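You operate a simulated robot arm through the tools that you are given. There is no shell and no other tool. Be economical: measure what you need, move in short steps, check, and stop when the job is done.

Carry out the task below with a simulated robot arm. There is one attempt and no reset: what you move stays moved.

JOB
Put things in order on the counter by the big window. At the end: the grey sink strainer stands where the black bag roll stood; the brown tin (marked "CUMIN") stands where the grey sink strainer stood; the black bag roll stands on top of the red book; the jar with pink lid is on the orange plate; whatever was shut is shut again. Leave all else as you found it, and nothing knocked over.
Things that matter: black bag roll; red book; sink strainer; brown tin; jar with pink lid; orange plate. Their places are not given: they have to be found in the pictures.

It is judged by the outcome, as a careful person would: the job done as asked, and still so three seconds after it is handed in. It fails if anything else is knocked over, pushed out of place, dropped, spilled or broken. A push-on lid holds only when it is set on centred and level and pressed home; a screw cap is set on level and turned clockwise until tight.

ROBOT AND FRAMES
A 6-joint arm with a two-finger parallel gripper, fixed in place. Base frame: the origin is at the foot of the arm, x ahead of it, y to its left, z up; the work surface is at about z = 0. Readings come in cm, rad, newtons and seconds.
With the tool pointing down near the work surface it reaches from about 18 to 46 cm from the base axis. Its first joint turns from -1.222 to 1.222 rad. Payload 1.9 kg.
The TCP is the grasp point between the finger pads, 2.3 cm short of the fingertips. In the tool frame z runs along the fingers and y along their closing line. The gripper opens to 9.4 cm. The fingers are 3.8 cm wide and 1 cm thick; the gripper's body (5.4 by 9.6 cm) begins 3.9 cm behind the TCP.
Orientation is told as [roll, pitch, yaw] about the base's x, y, z axes, in that order, counted from this pose: with the fingers straight down and closing along the base's y, the tool's x points along the base's -x, its y along +y and its z along -z.

CONTROLS
- The arm moves only by the tool servo_tool. Its argument "plan" is a list of rows, each a list of 6 numbers: the shift along the tool's x, y, z in cm, then the turn, a rotation vector about the tool's x, y, z in rad. In form: [[x, y, z, rx, ry, rz], ...]. A call has 1 to 12 rows; each row shifts and turns the commanded pose from where the row before left it, along the tool's axes as they then stand. "hand" is the opening, from 0 (shut) to 1 (fully open), set as the call begins (left out, the last holds). Rows are played at 5 a second. More than 5 cm and 0.15 rad between two rows, or a gripper value outside its range, and nothing of the call is played. A pose out of reach is approached as far as the arm can. The call stops where the force on the tool passes 40 N (or 10 N more than at its start, if that is more) or the arm is blocked; 0.2 s more then pass. Each finger travels about 10.8 cm/s and halts on what it meets, pressing with about 34 N; the grip force reading is that of the motor and also rises with nothing between the fingers. The clock runs only during rows and for 0.2 s after the last one: add rows that do not move to give the fingers time. The reply holds the time, the measured pose of the TCP, the force on the tool along the base axes, the opening and the grip force, in the units named above and with some noise.
- Cameras (640 x 400 px; columns grow to the right, rows downward): "scene" is fixed at [5.53, 30.78, 43.15]; the picture's right is [-0.79, -0.61, 0.00], its down [-0.30, 0.40, -0.87] and it looks along [0.53, -0.69, -0.50] (base axes); focal length 229 px, centre (320, 200). "wrist" rides on the gripper at [-3.9, 0, -4.4] in the tool frame; the picture's right is [0.00, -1.00, 0.00], its down [0.97, 0.00, -0.24] and it looks along [0.24, 0.00, 0.97] (tool axes); focal length 218 px, centre (320, 200).
- get_image(camera): a new picture of that camera. The clock stands still meanwhile.
- measure_at(camera, pixels): there is no depth. For up to 12 entries [column, row, z] of the newest picture of that camera ("zoom" is the newest enlarged one), the place [x, y] in the base frame at which the ray of that pixel passes the height z, good to about 0.2 cm. The clock stands still meanwhile.
- close_up(camera, box): a new picture of the part [left, top, right, bottom] of that camera's present view, enlarged. The clock stands still meanwhile.
- finish_job(): hands the job in; it is judged then, once.

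Work in short steps. Measure before you move; look again where a grasp or a placing could have gone wrong, and mend it. You have 80 turns and 46 pictures in all, those below and enlarged ones among them. Open the gripper and draw the arm clear of the work before you hand the job in, unless the task says otherwise; then end with one line.

The tools are called by a JSON object that holds its "op" and its "data". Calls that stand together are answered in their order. servo_tool: Moves the arm, as the interface text tells. Its arguments: {"type":"object","properties":{"plan":{"type":"array","items":{"type":"array","items":{"type":"number"}}},"hand":{"type":"number"}},"required":["plan"]} The other tools are called the same way: get_image (camera) takes a picture; measure_at (camera, pixels) gives the place at which the rays of pixels pass given heights; close_up (camera, box) takes an enlarged picture of a part of a camera's view; finish_job () hands the job in.

At the start:

```text
clock: 0.0
tcp_pos: [23.3, -13.92, 36.57]
ee_rot: [0.0, -0.001, 0.0]
contact_force: [-0.3, 0.7, 0.1]
gripper_width: 9.38
finger_force: 0.1
```

scene: 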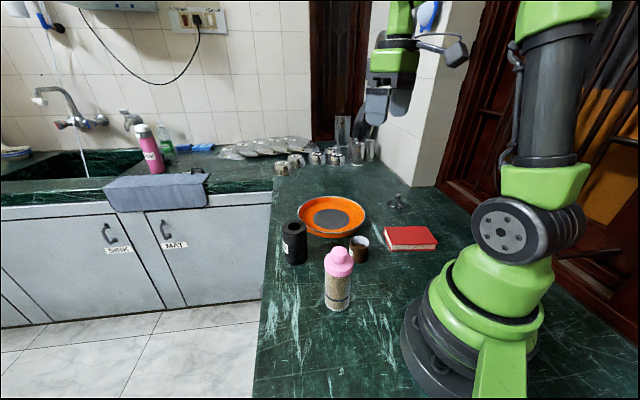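
wrist: 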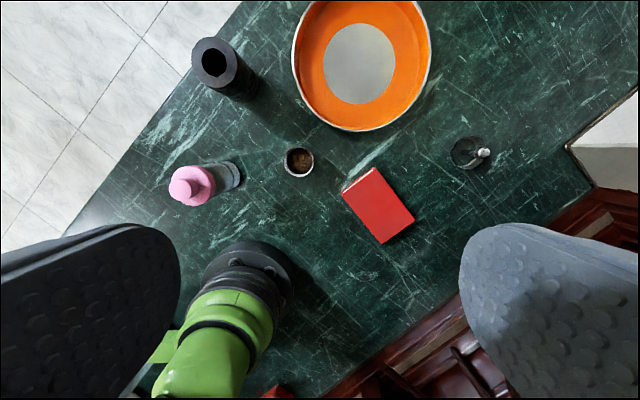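

The wrist view shows the roll near (215,65), plate (361,65), tin (299,162), jar (200,185), book (377,205) and strainer (468,152). I'll enlarge both views to see the details.

{"op": "close_up", "data": {"camera": "scene", "box": [260, 170, 460, 320]}}

{"op": "close_up", "data": {"camera": "wrist", "box": [160, 0, 520, 250]}}

```text
2.67 times, centred on (360, 245) of scene
```

zoom: 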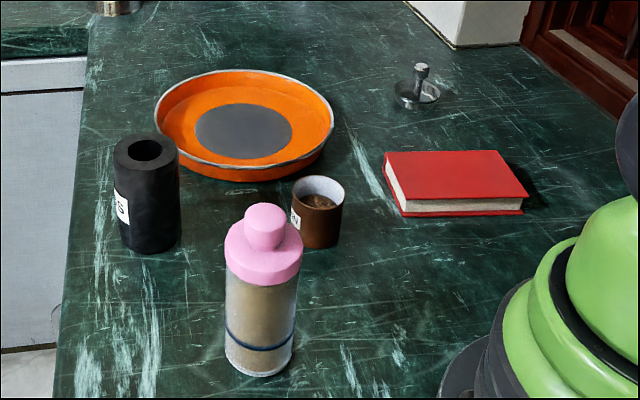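

```text
1.60 times, centred on (340, 125) of wrist
```

zoom: 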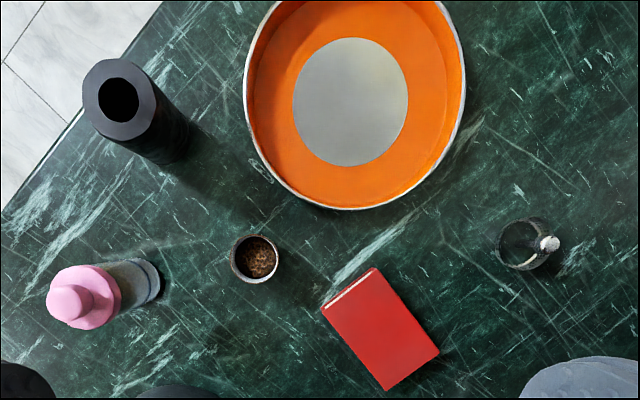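

Now I'll measure key points in the enlarged wrist view at plausible heights, and the same features in the scene view.

{"op": "measure_at", "data": {"camera": "zoom", "pixels": [[255, 259, 4], [255, 259, 5], [119, 99, 8], [119, 99, 9], [119, 99, 10], [175, 148, 0], [525, 243, 0], [550, 243, 3], [73, 302, 13], [140, 282, 0], [355, 100, 1], [368, 268, 2.5]]}}

{"op": "measure_at", "data": {"camera": "scene", "pixels": [[359, 241, 4], [359, 241, 5], [294.5, 226.5, 8], [294.5, 226.5, 9], [294.5, 226.5, 10], [316, 262, 0], [396, 207, 0], [398, 195, 3], [342, 254, 13], [337, 305, 0], [331, 218, 1], [400, 203, 0]]}}

{"op": "measure_at", "data": {"camera": "zoom", "pixels": [[321, 308, 2], [373, 268, 2], [439, 351, 2], [389, 390, 2], [245, 95, 2], [466, 85, 2], [350, 210, 2], [232, 258, 4.5], [279, 258, 4.5], [498, 243, 0], [553, 243, 0], [161, 282, 0]]}}

```text
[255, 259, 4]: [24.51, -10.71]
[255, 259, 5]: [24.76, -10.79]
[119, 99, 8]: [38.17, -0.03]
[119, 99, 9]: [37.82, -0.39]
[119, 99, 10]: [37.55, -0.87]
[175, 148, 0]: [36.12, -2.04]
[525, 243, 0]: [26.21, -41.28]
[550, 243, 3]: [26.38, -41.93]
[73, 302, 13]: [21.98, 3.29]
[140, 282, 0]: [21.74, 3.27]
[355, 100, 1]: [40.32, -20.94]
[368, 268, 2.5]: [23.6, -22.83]
```

```text
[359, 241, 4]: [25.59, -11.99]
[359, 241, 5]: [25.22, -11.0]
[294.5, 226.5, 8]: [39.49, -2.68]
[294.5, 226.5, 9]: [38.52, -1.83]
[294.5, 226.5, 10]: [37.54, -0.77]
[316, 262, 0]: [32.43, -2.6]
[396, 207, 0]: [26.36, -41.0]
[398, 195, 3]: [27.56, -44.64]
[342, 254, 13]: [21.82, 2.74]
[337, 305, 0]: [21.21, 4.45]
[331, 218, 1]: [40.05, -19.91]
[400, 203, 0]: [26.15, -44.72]
```

```text
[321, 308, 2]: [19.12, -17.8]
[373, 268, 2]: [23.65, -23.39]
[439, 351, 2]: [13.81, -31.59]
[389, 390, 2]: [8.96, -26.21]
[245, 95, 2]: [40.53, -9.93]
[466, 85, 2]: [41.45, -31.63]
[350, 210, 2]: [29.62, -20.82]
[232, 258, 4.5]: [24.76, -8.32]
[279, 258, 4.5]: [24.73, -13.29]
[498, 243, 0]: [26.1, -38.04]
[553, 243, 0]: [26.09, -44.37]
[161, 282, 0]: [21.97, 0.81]
```

Roll: z≈10, axis (37.55,-0.8). Tin: rim z≈5.2 at (24.9,-10.9). The strainer is at about (26.3,-41), with its knob top at z≈5, so it's at the edge of reach. Next I need the jar's height, diameter and lid, so I'm enlarging it.

{"op": "close_up", "data": {"camera": "scene", "box": [300, 230, 380, 320]}}

{"op": "close_up", "data": {"camera": "wrist", "box": [150, 140, 250, 220]}}

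{"op": "measure_at", "data": {"camera": "scene", "pixels": [[339, 250, 12], [339, 250, 13], [339, 250, 14], [339, 250, 15], [338, 260, 11], [338, 260, 12], [338, 302, 0]]}}

{"op": "measure_at", "data": {"camera": "wrist", "pixels": [[184, 189, 12], [184, 189, 13], [184, 189, 14], [184, 189, 15], [229, 177, 0]]}}

```text
4.44 times, centred on (340, 275) of scene
```

zoom: 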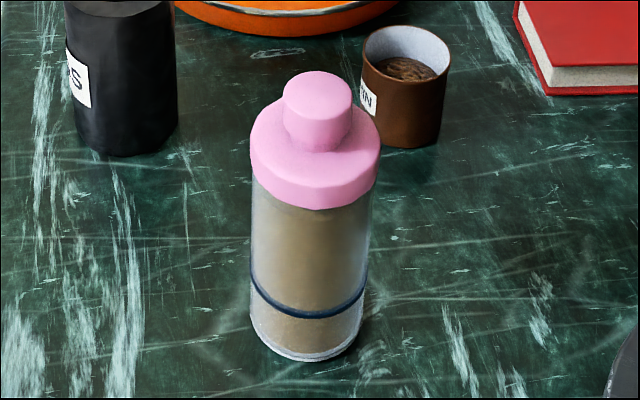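

```text
5.00 times, centred on (200, 180) of wrist
```

zoom: 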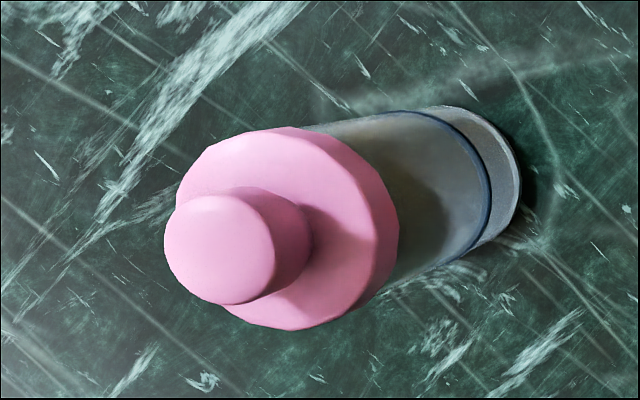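

```text
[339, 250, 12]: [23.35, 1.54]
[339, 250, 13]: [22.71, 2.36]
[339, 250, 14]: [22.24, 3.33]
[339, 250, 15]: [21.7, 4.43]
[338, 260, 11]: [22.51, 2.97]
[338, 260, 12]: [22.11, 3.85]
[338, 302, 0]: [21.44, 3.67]
```

```text
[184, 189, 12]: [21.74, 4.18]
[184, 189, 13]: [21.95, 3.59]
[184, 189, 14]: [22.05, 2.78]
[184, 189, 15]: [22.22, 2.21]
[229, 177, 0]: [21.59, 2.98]
```

The jar is about 13.6 tall at (22.1,3.0). Its lid overhangs from z≈8.5, so I'll grip it later by the body from the side. First I move above the roll at (37.55,-0.8), staying high.

{"op": "servo_tool", "data": {"plan": [[-2.85, 2.62, 3, 0, 0, 0], [-2.85, 2.62, 3, 0, 0, 0], [-2.85, 2.62, 3, 0, 0, 0], [-2.85, 2.62, 3, 0, 0, 0], [-2.85, 2.62, 3, 0, 0, 0], [0, 0, 0, 0, 0, 0], [0, 0, 0, 0, 0, 0]], "hand": 1}}

{"op": "get_image", "data": {"camera": "wrist"}}

```text
clock: 1.6
tcp_pos: [37.49, -0.74, 21.62]
ee_rot: [-0.001, -0.002, -0.002]
contact_force: [-0.5, 0.3, 0.7]
gripper_width: 9.4
finger_force: 0.0
```

```text
39 pictures are left
```

wrist: 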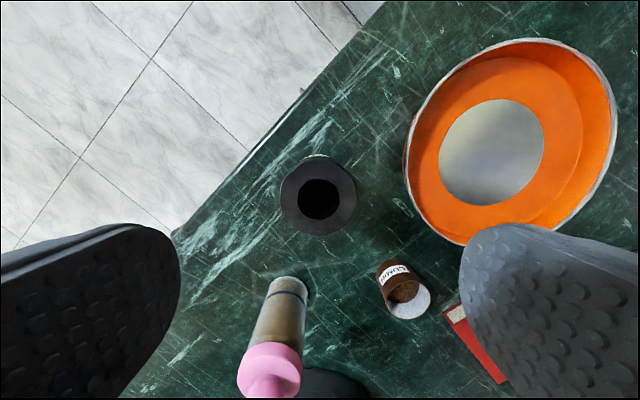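

Roll's top is centred near (318,196); I'll check its place, edges and the plate from here.

{"op": "measure_at", "data": {"camera": "wrist", "pixels": [[318, 196, 10], [281, 196, 10], [356, 196, 10], [491, 153, 0.5], [405, 290, 5.2], [283, 289, 2.5], [315, 157, 0]]}}

```text
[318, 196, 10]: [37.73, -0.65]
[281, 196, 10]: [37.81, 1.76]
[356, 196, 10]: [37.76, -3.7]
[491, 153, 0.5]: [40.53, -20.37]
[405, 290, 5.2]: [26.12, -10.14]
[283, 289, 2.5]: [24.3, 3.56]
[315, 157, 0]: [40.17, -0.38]
```

Roll axis ≈ (37.7,-0.8), about 5.5 wide. Descending to z≈6.5 with the gripper open.

{"op": "servo_tool", "data": {"plan": [[-0.15, 0, 4, 0, 0, 0], [0, 0, 4, 0, 0, 0], [0, 0, 4, 0, 0, 0], [0, 0, 2, 0, 0, 0], [0, 0, 1, 0, 0, 0], [0, 0, 0, 0, 0, 0], [0, 0, 0, 0, 0, 0]]}}

{"op": "get_image", "data": {"camera": "scene"}}

```text
clock: 3.2
tcp_pos: [37.78, -0.85, 6.61]
ee_rot: [-0.001, -0.003, 0.001]
contact_force: [-0.8, 0.4, 0.4]
gripper_width: 9.39
finger_force: 0.1
```

```text
38 pictures are left
```

scene: 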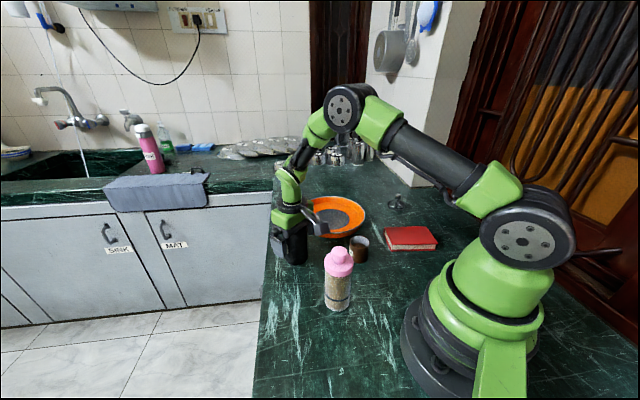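

No contact, and the gripper straddles the roll. Closing, then lifting a little.

{"op": "servo_tool", "data": {"plan": [[0, 0, 0, 0, 0, 0], [0, 0, 0, 0, 0, 0], [0, 0, 0, 0, 0, 0], [0, 0, -1, 0, 0, 0], [0, 0, -3, 0, 0, 0], [0, 0, -4, 0, 0, 0], [0, 0, -4, 0, 0, 0], [0, 0, 0, 0, 0, 0]], "hand": 0}}

{"op": "get_image", "data": {"camera": "scene"}}

{"op": "get_image", "data": {"camera": "wrist"}}

```text
clock: 5.0
tcp_pos: [37.8, -1.05, 18.63]
ee_rot: [-0.002, -0.002, 0.0]
contact_force: [-0.4, -0.4, 0.3]
gripper_width: 0.0
finger_force: 34.1
```

```text
37 pictures are left
```

scene: 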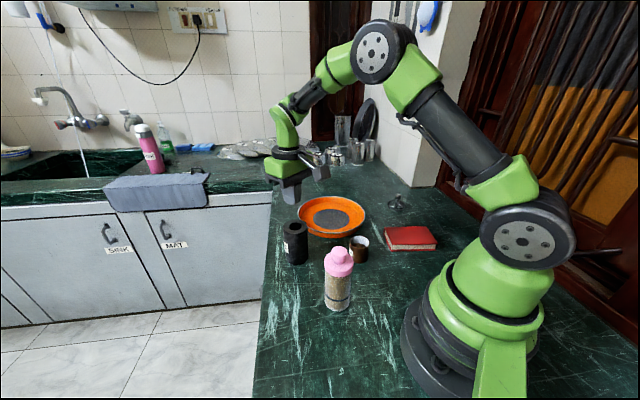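

```text
36 pictures are left
```

wrist: 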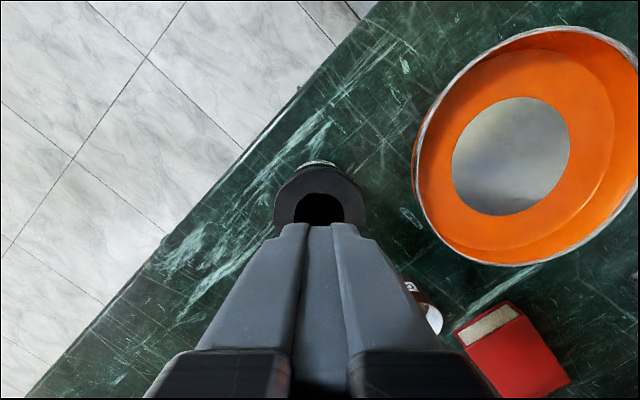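

The grip closed to 0, so the roll slipped out or was missed, though it still stands. Measuring where it is now from a closer look.

{"op": "close_up", "data": {"camera": "wrist", "box": [220, 120, 420, 260]}}

{"op": "close_up", "data": {"camera": "scene", "box": [260, 200, 350, 280]}}

{"op": "measure_at", "data": {"camera": "scene", "pixels": [[294.5, 226.5, 9], [294.5, 226.5, 10], [294.5, 226.5, 11]]}}

{"op": "measure_at", "data": {"camera": "wrist", "pixels": [[320, 208, 10], [275, 208, 10], [366, 208, 10], [320, 165, 10], [317, 159, 0]]}}

```text
2.86 times, centred on (320, 190) of wrist
```

zoom: 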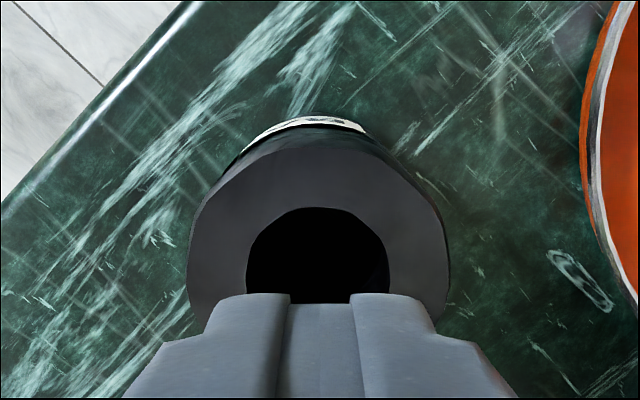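

```text
5.00 times, centred on (305, 240) of scene
```

zoom: 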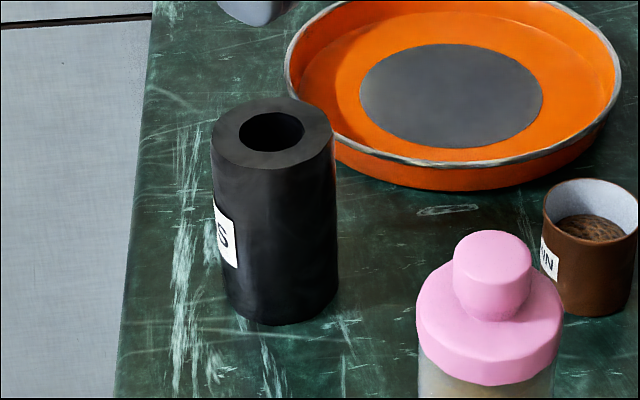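

```text
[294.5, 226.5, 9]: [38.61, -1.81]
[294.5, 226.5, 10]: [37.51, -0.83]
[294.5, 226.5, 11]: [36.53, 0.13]
```

```text
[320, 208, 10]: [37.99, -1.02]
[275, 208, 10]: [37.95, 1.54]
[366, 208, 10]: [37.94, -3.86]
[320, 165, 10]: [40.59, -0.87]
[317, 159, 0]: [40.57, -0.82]
```

The roll hardly moved, so it probably slipped during the quick lift. I'll open, go back down lower, close, and check the width before lifting slowly.

{"op": "servo_tool", "data": {"plan": [[0, 0, 0, 0, 0, 0], [0, 0, 0, 0, 0, 0], [0, 0, 4, 0, 0, 0], [0, 0, 4, 0, 0, 0], [0, 0, 2.5, 0, 0, 0], [0, 0, 1.2, 0, 0, 0], [0, 0, 0.6, 0, 0, 0], [0, 0, 0, 0, 0, 0]], "hand": 1}}

{"op": "servo_tool", "data": {"plan": [[0, 0, 0, 0, 0, 0], [0, 0, 0, 0, 0, 0], [0, 0, 0, 0, 0, 0], [0, 0, 0, 0, 0, 0]], "hand": 0}}

```text
clock: 6.8
tcp_pos: [37.73, -1.07, 6.28]
ee_rot: [-0.003, -0.001, -0.002]
contact_force: [-0.2, 0.1, -0.2]
gripper_width: 9.39
finger_force: 0.0
```

```text
clock: 7.8
tcp_pos: [37.79, -1.06, 6.27]
ee_rot: [-0.003, -0.001, 0.001]
contact_force: [-0.7, -0.5, 0.3]
gripper_width: 5.86
finger_force: 33.5
```

Gripped at 5.86 cm. Lifting slowly.

{"op": "servo_tool", "data": {"plan": [[0, 0, -0.2, 0, 0, 0], [0, 0, -0.3, 0, 0, 0], [0, 0, -0.5, 0, 0, 0], [0, 0, -0.5, 0, 0, 0], [0, 0, -0.5, 0, 0, 0], [0, 0, 0, 0, 0, 0]], "hand": 0}}

{"op": "close_up", "data": {"camera": "scene", "box": [250, 190, 350, 280]}}

```text
clock: 9.2
tcp_pos: [37.7, -1.0, 8.16]
ee_rot: [-0.001, -0.002, 0.001]
contact_force: [0.0, -0.3, -0.8]
gripper_width: 5.88
finger_force: 33.6
```

```text
4.44 times, centred on (300, 235) of scene
```

zoom: 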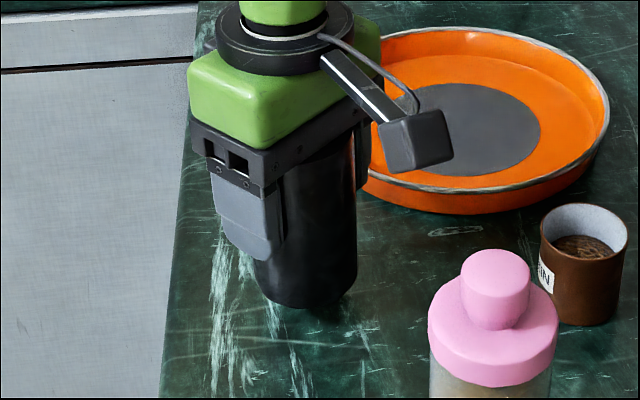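

The roll's bottom moved up about 1.9 cm, so it's held. I'll lift on gently to clear the tin and jar.

{"op": "servo_tool", "data": {"plan": [[0, 0, -0.6, 0, 0, 0], [0, 0, -0.9, 0, 0, 0], [0, 0, -1.2, 0, 0, 0], [0, 0, -1.2, 0, 0, 0], [0, 0, -1.2, 0, 0, 0], [0, 0, -1.2, 0, 0, 0], [0, 0, -1.2, 0, 0, 0], [0, 0, -1.0, 0, 0, 0], [0, 0, -0.7, 0, 0, 0], [0, 0, -0.4, 0, 0, 0], [0, 0, 0, 0, 0, 0]]}}

{"op": "get_image", "data": {"camera": "scene"}}

{"op": "get_image", "data": {"camera": "wrist"}}

```text
clock: 11.6
tcp_pos: [37.76, -1.06, 17.79]
ee_rot: [-0.001, -0.001, 0.0]
contact_force: [-0.1, 0.1, -0.5]
gripper_width: 5.89
finger_force: 33.1
```

```text
32 pictures are left
```

scene: 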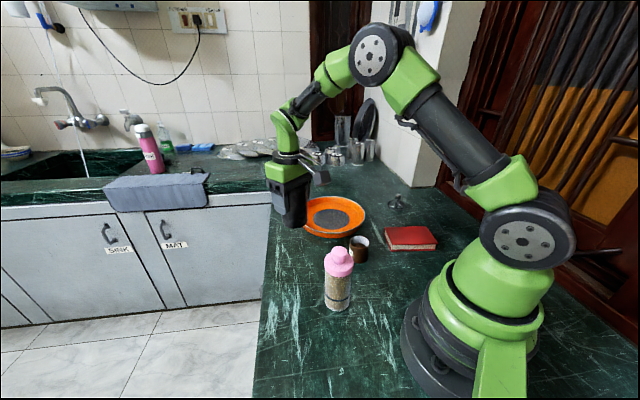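

```text
31 pictures are left
```

wrist: 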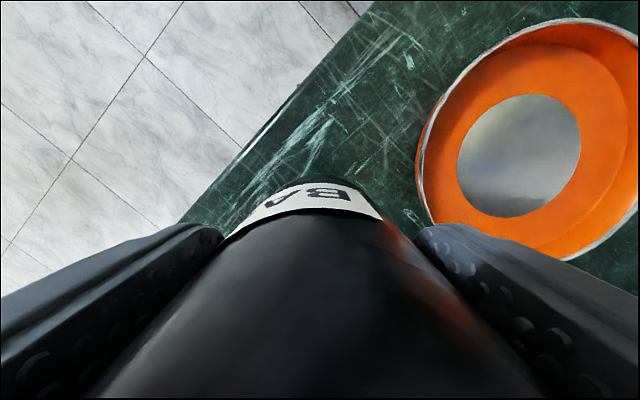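

Roll is held upright, bottom at z≈11.5. Carrying it toward the book centre (16.4,-24.7).

{"op": "servo_tool", "data": {"plan": [[0.4, -0.44, 0, 0, 0, 0], [0.9, -1.0, 0, 0, 0, 0], [1.3, -1.45, 0, 0, 0, 0], [1.6, -1.78, 0, 0, 0, 0], [1.6, -1.78, 0, 0, 0, 0], [1.6, -1.78, 0, 0, 0, 0], [1.6, -1.78, 0, 0, 0, 0], [1.3, -1.45, 0, 0, 0, 0], [0.9, -1.0, 0, 0, 0, 0], [0.4, -0.44, 0, 0, 0, 0]]}}

{"op": "servo_tool", "data": {"plan": [[0.4, -0.44, 0, 0, 0, 0], [0.9, -1.0, 0, 0, 0, 0], [1.3, -1.45, 0, 0, 0, 0], [1.6, -1.78, 0, 0, 0, 0], [1.6, -1.78, 0, 0, 0, 0], [1.3, -1.45, 0, 0, 0, 0], [0.9, -1.0, 0, 0, 0, 0], [0.4, -0.44, 0, 0, 0, 0], [0.2, -0.2, 0, 0, 0, 0], [0, 0, 0, 0, 0, 0]]}}

{"op": "get_image", "data": {"camera": "scene"}}

{"op": "get_image", "data": {"camera": "wrist"}}

```text
clock: 13.8
tcp_pos: [26.19, -13.72, 17.75]
ee_rot: [-0.004, -0.001, 0.001]
contact_force: [-0.7, 0.7, -1.6]
gripper_width: 5.87
finger_force: 34.0
```

```text
clock: 16.0
tcp_pos: [17.65, -23.41, 17.74]
ee_rot: [-0.002, -0.002, -0.002]
contact_force: [0.5, 1.1, -1.5]
gripper_width: 5.83
finger_force: 33.5
```

```text
30 pictures are left
```

scene: 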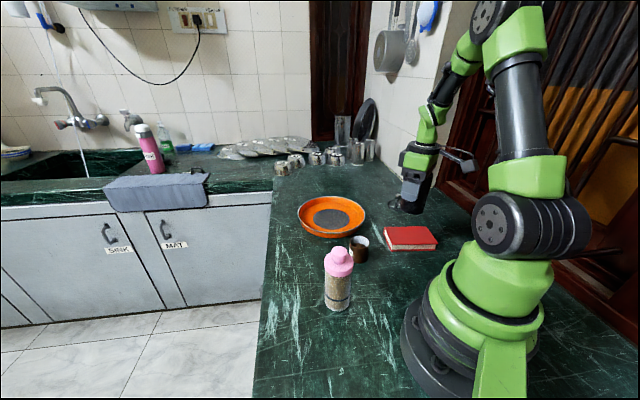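

```text
29 pictures are left
```

wrist: 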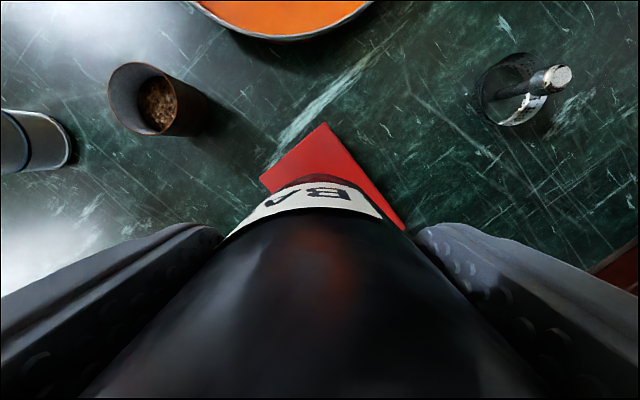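

Now measure the book's corners at its top height (~2) from both views.

{"op": "measure_at", "data": {"camera": "scene", "pixels": [[384.3, 227, 2.1], [426.3, 226.3, 2.1], [438.3, 243.1, 2.1], [390.3, 244.3, 2.1], [391.1, 251, 0]]}}

{"op": "measure_at", "data": {"camera": "wrist", "pixels": [[325, 123, 2.1], [259, 178, 2.1], [405, 229, 2.1], [500, 87, 1], [562, 77, 5]]}}

```text
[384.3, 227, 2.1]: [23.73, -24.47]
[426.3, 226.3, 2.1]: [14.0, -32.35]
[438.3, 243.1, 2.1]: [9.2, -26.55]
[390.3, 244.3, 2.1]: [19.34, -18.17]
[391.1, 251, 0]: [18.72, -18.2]
```

```text
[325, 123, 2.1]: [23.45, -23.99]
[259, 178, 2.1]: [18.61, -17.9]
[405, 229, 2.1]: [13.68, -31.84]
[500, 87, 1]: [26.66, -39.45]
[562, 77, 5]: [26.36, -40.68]
```

Book centre ≈ (16.4,-25.1), top at about 2.1. Shifting there and descending to just above contact (TCP ≈ 8.7).

{"op": "servo_tool", "data": {"plan": [[0.4, -0.5, 0, 0, 0, 0], [0.5, -0.7, 0.3, 0, 0, 0], [0.35, -0.5, 0.8, 0, 0, 0], [0, 0, 1.2, 0, 0, 0], [0, 0, 1.3, 0, 0, 0], [0, 0, 1.3, 0, 0, 0], [0, 0, 1.3, 0, 0, 0], [0, 0, 1.2, 0, 0, 0], [0, 0, 0.8, 0, 0, 0], [0, 0, 0.5, 0, 0, 0], [0, 0, 0.3, 0, 0, 0], [0, 0, 0, 0, 0, 0]]}}

{"op": "close_up", "data": {"camera": "scene", "box": [360, 160, 470, 270]}}

```text
clock: 18.6
tcp_pos: [16.29, -25.06, 8.77]
ee_rot: [-0.001, -0.002, -0.001]
contact_force: [-4.6, 1.6, 11.8]
gripper_width: 5.87
finger_force: 34.0
```

```text
3.64 times, centred on (415, 215) of scene
```

zoom: 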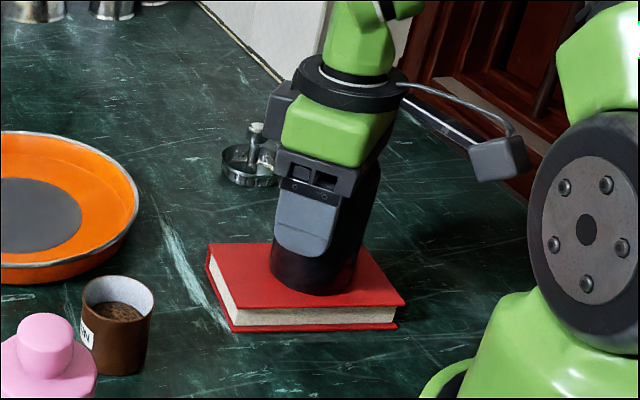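

Contact at 11.8 N: the roll rests on the book near its centre. Opening and rising.

{"op": "servo_tool", "data": {"plan": [[0, 0, -0.1, 0, 0, 0], [0, 0, 0, 0, 0, 0]], "hand": 0}}

{"op": "servo_tool", "data": {"plan": [[0, 0, 0, 0, 0, 0], [0, 0, 0, 0, 0, 0], [0, 0, 0, 0, 0, 0], [0, 0, -1, 0, 0, 0], [0, 0, -3, 0, 0, 0], [0, 0, -4, 0, 0, 0], [0, 0, -4, 0, 0, 0], [0, 0, -4, 0, 0, 0], [0, 0, 0, 0, 0, 0]], "hand": 1}}

{"op": "get_image", "data": {"camera": "wrist"}}

{"op": "close_up", "data": {"camera": "scene", "box": [330, 160, 470, 270]}}

```text
clock: 19.2
tcp_pos: [16.32, -25.18, 8.88]
ee_rot: [-0.002, -0.001, -0.001]
contact_force: [-0.5, -0.3, -1.4]
gripper_width: 5.86
finger_force: 34.1
```

```text
clock: 21.2
tcp_pos: [16.47, -25.21, 24.94]
ee_rot: [-0.002, -0.002, 0.001]
contact_force: [-0.6, -0.6, -0.6]
gripper_width: 9.38
finger_force: 0.1
```

```text
27 pictures are left
```

wrist: 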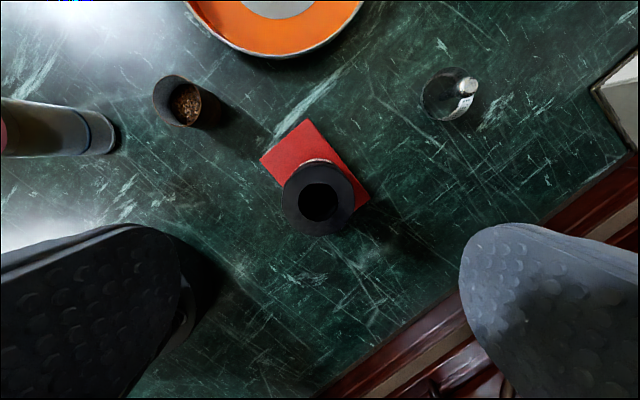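

```text
3.64 times, centred on (400, 215) of scene
```

zoom: 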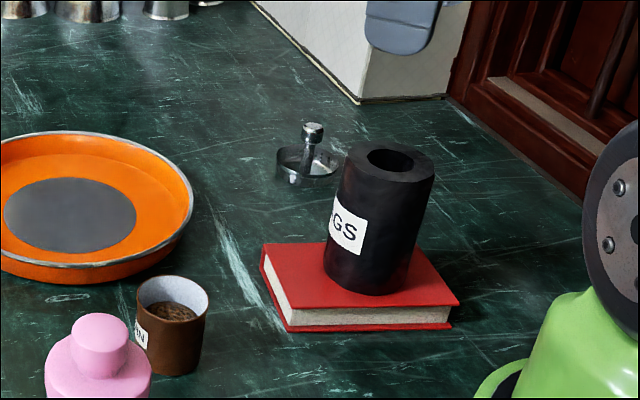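

The roll stands centred on the book. Next the strainer at about (26.3,-40.8): I turn the tool to face radially (base yaw -1.0) in place, then look.

{"op": "servo_tool", "data": {"plan": [[0, 0, 0, 0, 0, 0.143], [0, 0, 0, 0, 0, 0.143], [0, 0, 0, 0, 0, 0.143], [0, 0, 0, 0, 0, 0.143], [0, 0, 0, 0, 0, 0.143], [0, 0, 0, 0, 0, 0.143], [0, 0, 0, 0, 0, 0.142], [-3, 0, 0, 0, 0, 0], [-4, 0, 0, 0, 0, 0], [-4, 0, 0, 0, 0, 0], [0, 0, 0, 0, 0, 0]]}}

{"op": "close_up", "data": {"camera": "wrist", "box": [200, 100, 440, 300]}}

```text
clock: 23.6
tcp_pos: [22.15, -34.35, 24.98]
ee_rot: [-0.001, 0.0, -1.001]
contact_force: [-0.6, -1.3, 0.6]
gripper_width: 9.4
finger_force: 0.1
```

```text
2.00 times, centred on (320, 200) of wrist
```

zoom: 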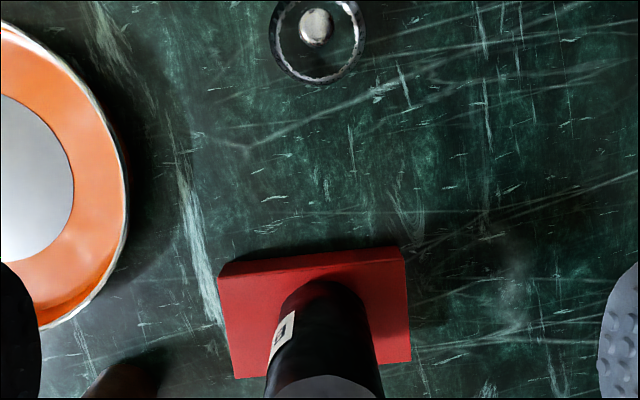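

Strainer cup centred at zoom (317,37), knob at (316,26). Measuring them.

{"op": "measure_at", "data": {"camera": "zoom", "pixels": [[316, 26, 5], [316, 26, 4], [317, 84, 0], [268, 35, 1.5], [366, 35, 1.5], [317, 37, 1]]}}

```text
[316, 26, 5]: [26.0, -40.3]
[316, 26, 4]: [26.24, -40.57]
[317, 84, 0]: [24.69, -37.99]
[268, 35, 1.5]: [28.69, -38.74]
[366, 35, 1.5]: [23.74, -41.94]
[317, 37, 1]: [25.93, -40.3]
```

Strainer axis ≈ (26.1,-40.4), rim ≈1.7 and knob top ≈5. Its radius of 48.1 is beyond straight-down reach, so I'll tilt the fingers outward 0.5 rad, pre-close part way and approach to z≈12.

{"op": "servo_tool", "data": {"plan": [[0, 0, 0, 0, -0.125, 0], [0, 0, 0, 0, -0.125, 0], [0, 0, 0, 0, -0.125, 0], [0, 0, 0, 0, -0.125, 0], [0, 0.06, 3.7, 0, 0, 0], [0, 0, 3.7, 0, 0, 0], [0, 0, 3.7, 0, 0, 0], [-0.1, 0, 3.7, 0, 0, 0], [0, 0, 0, 0, 0, 0], [0, 0, 0, 0, 0, 0]], "hand": 0.42}}

{"op": "get_image", "data": {"camera": "wrist"}}

{"op": "get_image", "data": {"camera": "scene"}}

```text
clock: 25.8
tcp_pos: [26.23, -40.27, 11.87]
ee_rot: [-0.001, -0.503, -1.0]
contact_force: [0.0, 0.2, -0.2]
gripper_width: 3.94
finger_force: 0.0
```

```text
24 pictures are left
```

wrist: 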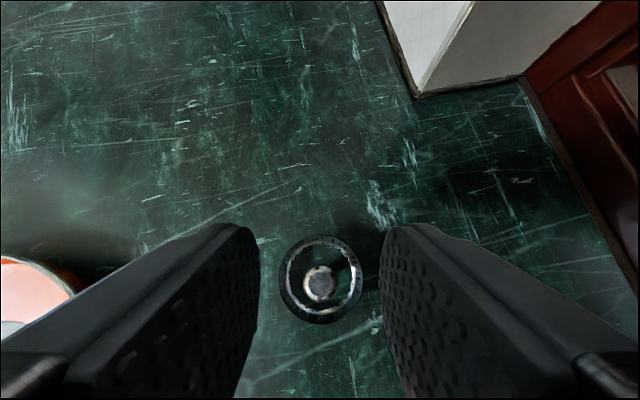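

```text
23 pictures are left
```

scene: 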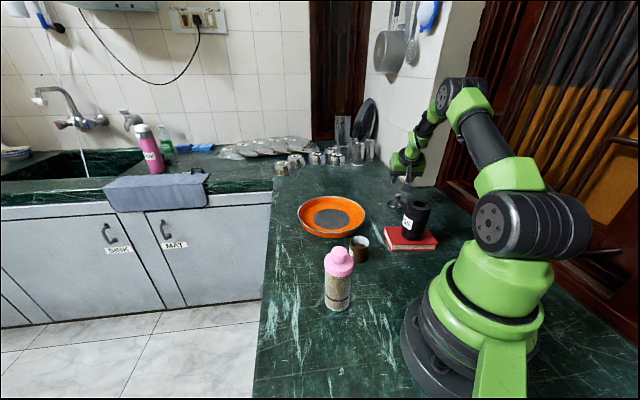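

Reachable, and the knob is at (321,285), centred between the fingers. Measuring it and then descending straight.

{"op": "measure_at", "data": {"camera": "wrist", "pixels": [[321, 285, 5], [321, 285, 4.5], [321, 278, 1]]}}

```text
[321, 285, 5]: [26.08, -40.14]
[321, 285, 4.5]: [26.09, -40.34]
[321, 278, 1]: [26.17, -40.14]
```

Axis ≈ (26.1,-40.25), in line with the TCP. Descending vertically to z≈4.85.

{"op": "servo_tool", "data": {"plan": [[1.1, 0, 1.95, 0, 0, 0], [1.1, 0, 1.95, 0, 0, 0], [0.8, 0, 1.4, 0, 0, 0], [0.44, 0, 0.8, 0, 0, 0], [0, 0, 0, 0, 0, 0], [0, 0, 0, 0, 0, 0]]}}

{"op": "close_up", "data": {"camera": "wrist", "box": [200, 200, 440, 400]}}

```text
clock: 27.2
tcp_pos: [26.12, -40.42, 4.99]
ee_rot: [-0.001, -0.504, -1.0]
contact_force: [0.0, -0.2, 0.1]
gripper_width: 3.92
finger_force: 0.0
```

```text
2.00 times, centred on (320, 300) of wrist
```

zoom: 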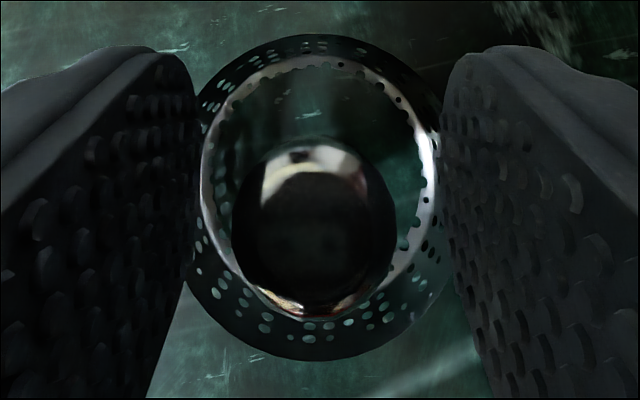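

Knob is between the pads. Closing.

{"op": "servo_tool", "data": {"plan": [[0, 0, 0, 0, 0, 0], [0, 0, 0, 0, 0, 0], [0, 0, 0, 0, 0, 0], [-0.1, 0, -0.18, 0, 0, 0], [-0.19, 0, -0.35, 0, 0, 0], [-0.24, 0, -0.44, 0, 0, 0], [-0.24, 0, -0.44, 0, 0, 0], [0, 0, 0, 0, 0, 0]], "hand": 0}}

{"op": "close_up", "data": {"camera": "scene", "box": [360, 160, 460, 260]}}

```text
clock: 29.0
tcp_pos: [26.2, -40.15, 6.47]
ee_rot: [-0.001, -0.503, -1.0]
contact_force: [-0.1, -0.1, 0.1]
gripper_width: 1.82
finger_force: 34.1
```

```text
4.00 times, centred on (410, 210) of scene
```

zoom: 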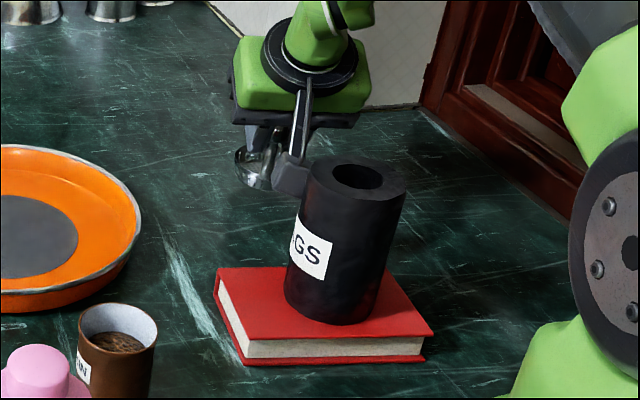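

Strainer's held (1.82 cm). Lifting straight up 10 cm.

{"op": "servo_tool", "data": {"plan": [[-0.48, 0, -0.88, 0, 0, 0], [-0.72, 0, -1.32, 0, 0, 0], [-0.96, 0, -1.76, 0, 0, 0], [-0.96, 0, -1.76, 0, 0, 0], [-0.96, 0, -1.76, 0, 0, 0], [-0.48, 0, -0.88, 0, 0, 0], [-0.24, 0, -0.44, 0, 0, 0], [0, 0, 0, 0, 0, 0]]}}

{"op": "close_up", "data": {"camera": "scene", "box": [360, 130, 460, 230]}}

```text
clock: 30.8
tcp_pos: [26.1, -40.19, 16.73]
ee_rot: [0.001, -0.502, -1.0]
contact_force: [-0.5, 0.4, -0.5]
gripper_width: 1.81
finger_force: 34.5
```

```text
4.00 times, centred on (410, 180) of scene
```

zoom: 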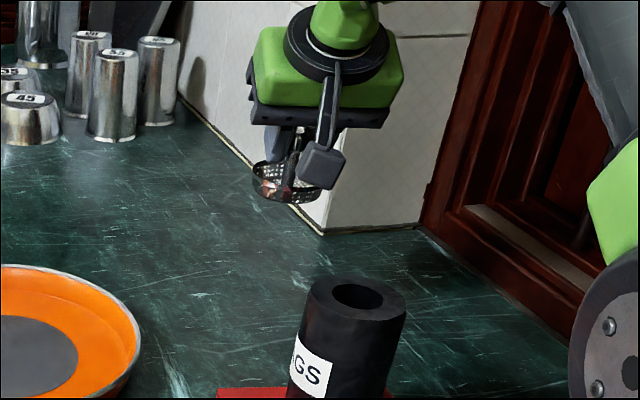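

Level and held. Carrying it over to the roll's old place (37.6,-0.85), in two halves.

{"op": "servo_tool", "data": {"plan": [[0.6, 0.78, -0.33, 0, 0, 0], [1.1, 1.44, -0.6, 0, 0, 0], [1.6, 2.1, -0.87, 0, 0, 0], [1.8, 2.36, -0.98, 0, 0, 0], [1.8, 2.36, -0.98, 0, 0, 0], [1.8, 2.36, -0.98, 0, 0, 0], [1.8, 2.36, -0.98, 0, 0, 0], [1.8, 2.36, -0.98, 0, 0, 0], [1.8, 2.36, -0.98, 0, 0, 0], [1.2, 1.57, -0.66, 0, 0, 0], [0.6, 0.78, -0.33, 0, 0, 0], [0, 0, 0, 0, 0, 0]]}}

{"op": "servo_tool", "data": {"plan": [[0.6, 0.78, -0.33, 0, 0, 0], [1.1, 1.44, -0.6, 0, 0, 0], [1.6, 2.1, -0.87, 0, 0, 0], [1.6, 2.1, -0.87, 0, 0, 0], [1.3, 1.7, -0.71, 0, 0, 0], [0.8, 1.05, -0.44, 0, 0, 0], [0.4, 0.52, -0.22, 0, 0, 0], [0, 0, 0, 0, 0, 0]]}}

```text
clock: 33.4
tcp_pos: [33.75, -13.67, 16.49]
ee_rot: [-0.001, -0.503, -1.001]
contact_force: [-0.1, -0.8, 0.0]
gripper_width: 1.84
finger_force: 33.9
```

```text
clock: 35.2
tcp_pos: [37.32, -1.58, 16.44]
ee_rot: [0.0, -0.501, -1.0]
contact_force: [-0.1, 0.0, -0.4]
gripper_width: 1.85
finger_force: 34.4
```

Now at (37.3,-1.6). Final correction and descent to just above the surface.

{"op": "servo_tool", "data": {"plan": [[0.3, 0.55, -0.16, 0, 0, 0], [0.72, 0, 1.32, 0, 0, 0], [0.96, 0, 1.76, 0, 0, 0], [0.96, 0, 1.76, 0, 0, 0], [0.96, 0, 1.76, 0, 0, 0], [0.72, 0, 1.32, 0, 0, 0], [0.48, 0, 0.88, 0, 0, 0], [0.28, 0, 0.53, 0, 0, 0], [0, 0, 0, 0, 0, 0]]}}

{"op": "close_up", "data": {"camera": "scene", "box": [250, 190, 350, 280]}}

```text
clock: 37.2
tcp_pos: [37.88, -0.87, 5.91]
ee_rot: [0.001, -0.503, -1.0]
contact_force: [0.0, -0.3, 0.2]
gripper_width: 1.83
finger_force: 33.7
```

```text
4.44 times, centred on (300, 235) of scene
```

zoom: 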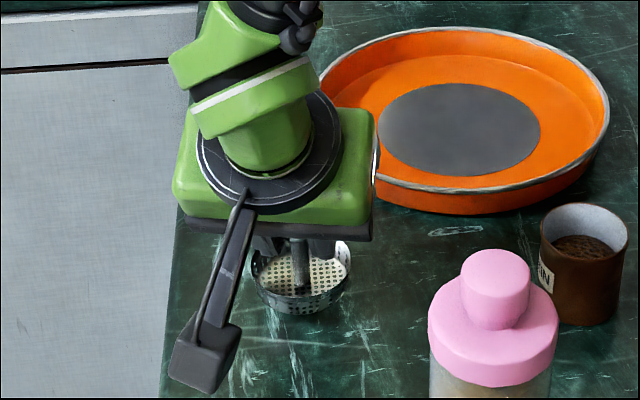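

Slightly off in x and 0.9 cm above contact. Correcting and easing down.

{"op": "servo_tool", "data": {"plan": [[0.02, -0.27, 0, 0, 0, 0], [0.17, 0, 0.31, 0, 0, 0], [0.1, 0, 0.18, 0, 0, 0], [0.07, 0, 0.13, 0, 0, 0], [0.05, 0, 0.09, 0, 0, 0], [0, 0, 0, 0, 0, 0]]}}

```text
clock: 38.6
tcp_pos: [37.55, -0.95, 5.04]
ee_rot: [0.0, -0.503, -1.0]
contact_force: [0.2, 1.0, -0.6]
gripper_width: 1.84
finger_force: 33.9
```

{"op": "servo_tool", "data": {"plan": [[0.04, 0, 0.07, 0, 0, 0], [0.04, 0, 0.07, 0, 0, 0], [0, 0, 0, 0, 0, 0]]}}

```text
clock: 39.4
tcp_pos: [37.52, -1.05, 5.0]
ee_rot: [0.002, -0.504, -0.999]
contact_force: [-3.5, 2.1, 15.1]
gripper_width: 1.84
finger_force: 33.7
```

Contact at 15 N: it's on the surface. Opening modestly (to clear the knob) and rising.

{"op": "servo_tool", "data": {"plan": [[0, 0, 0, 0, 0, 0], [0, 0, 0, 0, 0, 0], [-0.48, 0, -0.88, 0, 0, 0], [-1.44, 0, -2.64, 0, 0, 0], [-1.92, 0, -3.52, 0, 0, 0], [-1.92, 0, -3.52, 0, 0, 0], [0, 0, 0, 0, 0, 0]], "hand": 0.42}}

{"op": "close_up", "data": {"camera": "scene", "box": [250, 190, 370, 290]}}

{"op": "get_image", "data": {"camera": "wrist"}}

```text
clock: 41.0
tcp_pos: [37.46, -1.07, 16.83]
ee_rot: [-0.002, -0.5, -0.999]
contact_force: [-0.8, 0.6, -0.6]
gripper_width: 3.94
finger_force: 0.0
```

```text
4.00 times, centred on (310, 240) of scene
```

zoom: 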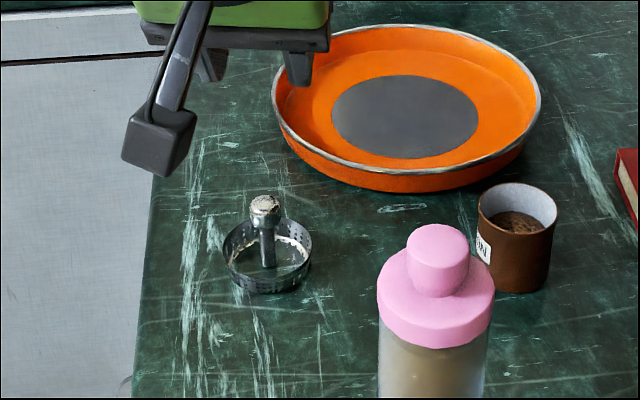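

```text
17 pictures are left
```

wrist: 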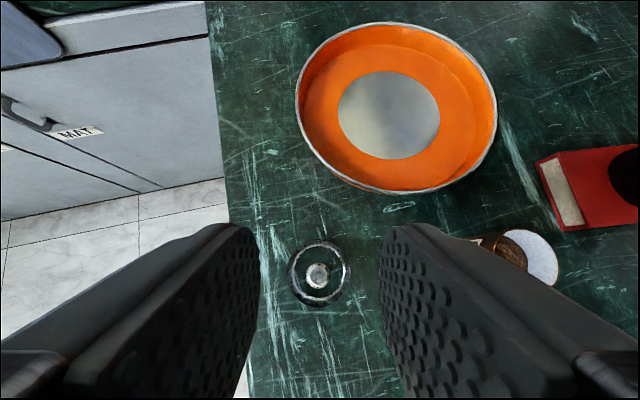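

The strainer stands upright. Now measuring the tin: rim centre at zoom (518,208), and its base front at (513,292).

{"op": "measure_at", "data": {"camera": "zoom", "pixels": [[518, 208, 5], [518, 208, 5.3], [478, 207, 5.2], [558, 210, 5.2], [513, 292, 0], [268, 206, 5], [268, 258, 1]]}}

{"op": "measure_at", "data": {"camera": "wrist", "pixels": [[318, 275, 5], [390, 115, 0.5], [317, 274, 1]]}}

```text
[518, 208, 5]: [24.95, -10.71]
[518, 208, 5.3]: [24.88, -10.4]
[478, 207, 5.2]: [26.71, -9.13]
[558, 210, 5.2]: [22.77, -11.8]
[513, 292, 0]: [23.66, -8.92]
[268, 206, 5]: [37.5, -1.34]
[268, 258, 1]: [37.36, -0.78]
```

```text
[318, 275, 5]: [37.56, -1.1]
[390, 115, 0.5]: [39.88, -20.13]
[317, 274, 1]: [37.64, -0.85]
```

Tin ≈ (24.95,-10.8), height ≈5. I turn yaw to -0.8 (keeping the tilt so the tin can be set down beyond the 46 cm mark), and move above the tin at z≈16.8.

{"op": "servo_tool", "data": {"plan": [[0, 0, 0, -0.048, 0, -0.088], [0, 0, 0, -0.048, 0, -0.088], [0.38, -3.94, -0.21, 0, 0, 0], [0.38, -3.94, -0.21, 0, 0, 0], [0.38, -3.94, -0.21, 0, 0, 0], [0.38, -3.92, -0.21, 0, 0, 0], [0, 0, 0, 0, 0, 0], [0, 0, 0, 0, 0, 0]], "hand": 0.82}}

{"op": "get_image", "data": {"camera": "wrist"}}

```text
clock: 42.8
tcp_pos: [25.0, -10.89, 16.93]
ee_rot: [0.002, -0.502, -0.801]
contact_force: [0.4, 0.7, 0.3]
gripper_width: 7.7
finger_force: 0.0
```

```text
16 pictures are left
```

wrist: 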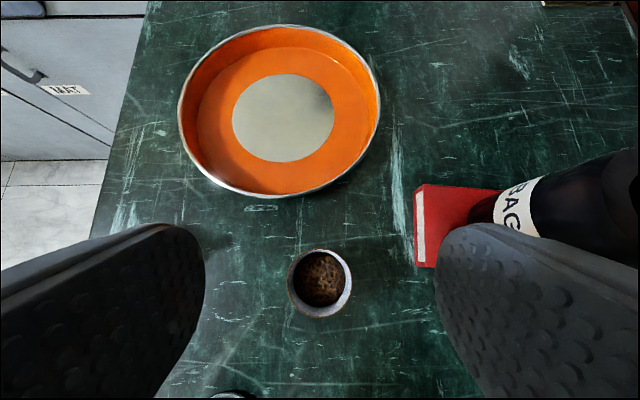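

Tin rim centre at (319,282); measuring.

{"op": "measure_at", "data": {"camera": "wrist", "pixels": [[319, 282, 5], [288, 282, 5], [352, 282, 5], [285, 118, 0.5]]}}

```text
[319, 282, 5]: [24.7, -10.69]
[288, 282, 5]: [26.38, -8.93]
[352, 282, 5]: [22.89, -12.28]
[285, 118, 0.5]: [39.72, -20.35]
```

Tin axis ≈ (24.75,-10.7), 4.9 wide. Descending vertically to z≈3.5 with small final steps.

{"op": "servo_tool", "data": {"plan": [[1.72, -0.04, 2.85, 0, 0, 0], [1.68, 0, 3.07, 0, 0, 0], [1.44, 0, 2.64, 0, 0, 0], [0.96, 0, 1.76, 0, 0, 0], [0.6, 0, 1.0, 0, 0, 0], [0.3, 0, 0.35, 0, 0, 0], [0, 0, 0, 0, 0, 0], [0, 0, 0, 0, 0, 0]]}}

{"op": "get_image", "data": {"camera": "scene"}}

```text
clock: 44.6
tcp_pos: [27.71, -13.17, 5.99]
ee_rot: [-0.012, -0.5, -0.793]
contact_force: [0.2, 0.3, -0.3]
gripper_width: 7.71
finger_force: 0.0
out of reach, approached as far as the arm can: row 2, 3, 4, 5
```

```text
15 pictures are left
```

scene: 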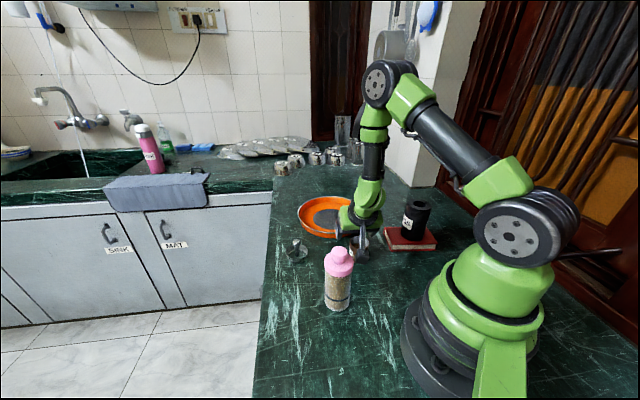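

The tilt of 0.5 is too much this close to the base: the arm stopped at (27.7,-13.2,6), without touching anything. I'll go up again and use a smaller tilt (0.2), which should suffice at 48 cm.

{"op": "servo_tool", "data": {"plan": [[-0.96, 0, -1.76, 0, 0, 0], [-1.44, 0, -2.64, 0, 0, 0], [-1.44, 0, -2.64, 0, 0, 0], [-1.44, 0, -2.64, 0, 0, 0], [0, 0, 0, 0, 0, 0], [0, 0, 0, 0, 0, 0]]}}

```text
clock: 46.0
tcp_pos: [27.52, -13.13, 16.78]
ee_rot: [-0.001, -0.503, -0.799]
contact_force: [-0.5, 0.3, -1.0]
gripper_width: 7.71
finger_force: 0.0
```

Now reducing the tilt to 0.2, returning over the tin, and checking.

{"op": "servo_tool", "data": {"plan": [[0, 0, 0, 0, 0.15, 0], [0, 0, 0, 0, 0.15, 0], [1.8, -0.15, -0.37, 0, 0, 0], [1.8, -0.14, -0.36, 0, 0, 0], [0.5, 0, 2.45, 0, 0, 0], [0.5, 0, 2.45, 0, 0, 0], [0, 0, 0, 0, 0, 0], [0, 0, 0, 0, 0, 0]]}}

{"op": "get_image", "data": {"camera": "wrist"}}

```text
clock: 47.8
tcp_pos: [24.62, -11.64, 11.54]
ee_rot: [-0.033, -0.274, -0.804]
contact_force: [-0.5, -0.2, 1.0]
gripper_width: 7.72
finger_force: 0.1
out of reach, approached as far as the arm can: row 2
```

```text
14 pictures are left
```

wrist: 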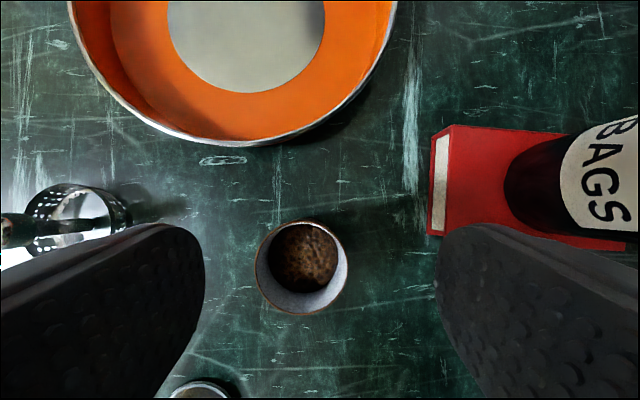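

The arm couldn't quite make that turn: pitch -0.274, roll -0.033, and off by 0.9 cm. Correcting the turn and place here at z≈11.5 before going lower.

{"op": "servo_tool", "data": {"plan": [[0, 0, 0, -0.033, 0.074, 0], [0.57, 0.75, -0.12, 0, 0, 0], [0, 0, 0, 0, 0, 0], [0, 0, 0, 0, 0, 0]]}}

```text
clock: 48.8
tcp_pos: [24.73, -10.6, 11.68]
ee_rot: [0.001, -0.2, -0.807]
contact_force: [-0.3, 0.6, 0.8]
gripper_width: 7.71
finger_force: 0.2
```

Good now: (24.7,-10.6), pitch -0.2. Descending vertically to z≈3.5.

{"op": "servo_tool", "data": {"plan": [[0.5, 0, 2.45, 0, 0, 0], [0.5, 0, 2.45, 0, 0, 0], [0.35, 0, 1.7, 0, 0, 0], [0.18, 0, 0.9, 0, 0, 0], [0.11, 0, 0.54, 0, 0, 0], [0, 0, 0, 0, 0, 0], [0, 0, 0, 0, 0, 0]]}}

{"op": "get_image", "data": {"camera": "scene"}}

```text
clock: 50.4
tcp_pos: [25.99, -10.83, 4.25]
ee_rot: [-0.005, -0.199, -0.804]
contact_force: [0.2, 0.8, -0.3]
gripper_width: 7.72
finger_force: 0.0
out of reach, approached as far as the arm can: row 3, 4
```

```text
13 pictures are left
```

scene: 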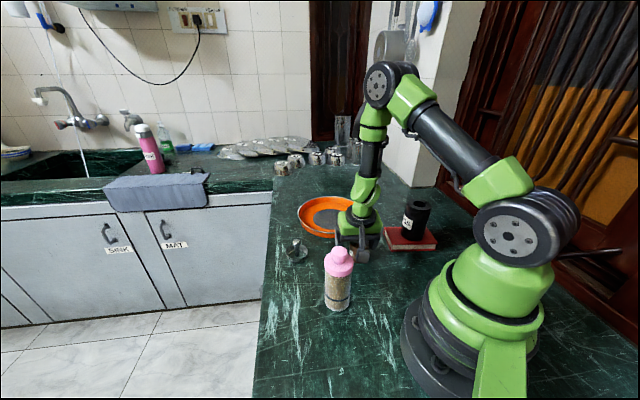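

The arm's limit leaves the TCP 1 cm radially off and 0.8 cm sideways. The radial offset is still within the 3.8 cm pad width, so I only correct sideways and look.

{"op": "servo_tool", "data": {"plan": [[0, -0.4, 0, 0, 0, 0], [0, -0.39, 0, 0, 0, 0], [0, 0, 0, 0, 0, 0]]}}

{"op": "get_image", "data": {"camera": "wrist"}}

```text
clock: 51.2
tcp_pos: [25.58, -11.53, 4.38]
ee_rot: [-0.006, -0.199, -0.804]
contact_force: [-0.3, 0.4, 0.4]
gripper_width: 7.7
finger_force: 0.1
out of reach, approached as far as the arm can: row 1
```

```text
12 pictures are left
```

wrist: 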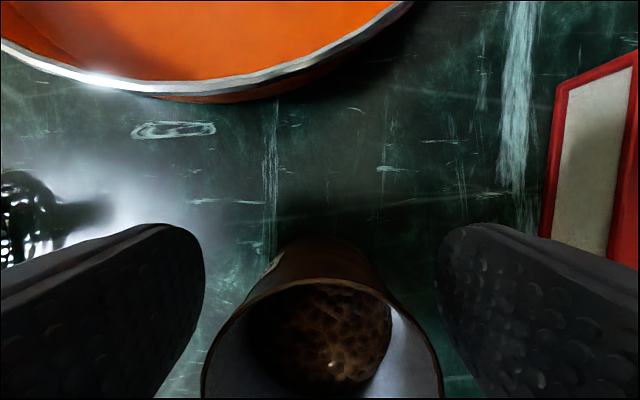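

The tin is centred sideways (rim centre ≈ column 323). Closing gently in place and checking width.

{"op": "servo_tool", "data": {"plan": [[0, 0, 0, 0, 0, 0], [0, 0, 0, 0, 0, 0], [0, 0, 0, 0, 0, 0]], "hand": 0}}

{"op": "servo_tool", "data": {"plan": [[-0.04, 0, -0.2, 0, 0, 0], [-0.08, 0, -0.39, 0, 0, 0], [-0.14, 0, -0.69, 0, 0, 0], [-0.2, 0, -0.98, 0, 0, 0], [-0.2, 0, -0.98, 0, 0, 0], [-0.08, 0, -0.39, 0, 0, 0], [0, 0, 0, 0, 0, 0]]}}

{"op": "close_up", "data": {"camera": "scene", "box": [300, 180, 420, 290]}}

```text
clock: 52.0
tcp_pos: [25.7, -11.57, 4.33]
ee_rot: [-0.005, -0.198, -0.804]
contact_force: [0.5, 0.3, 2.5]
gripper_width: 4.81
finger_force: 33.9
```

```text
clock: 53.6
tcp_pos: [25.43, -11.46, 8.05]
ee_rot: [0.001, -0.202, -0.807]
contact_force: [-0.2, -0.3, -0.8]
gripper_width: 4.84
finger_force: 34.3
```

```text
3.64 times, centred on (360, 235) of scene
```

zoom: 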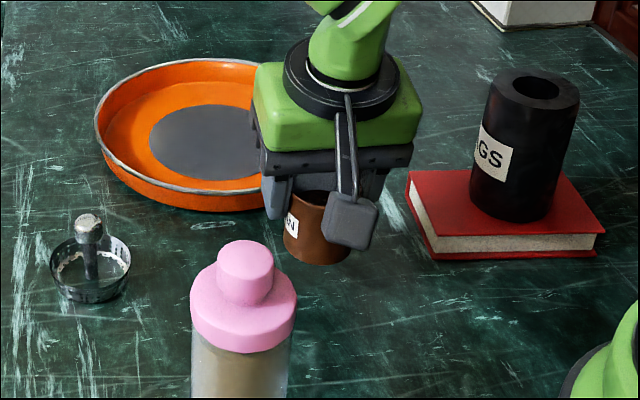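

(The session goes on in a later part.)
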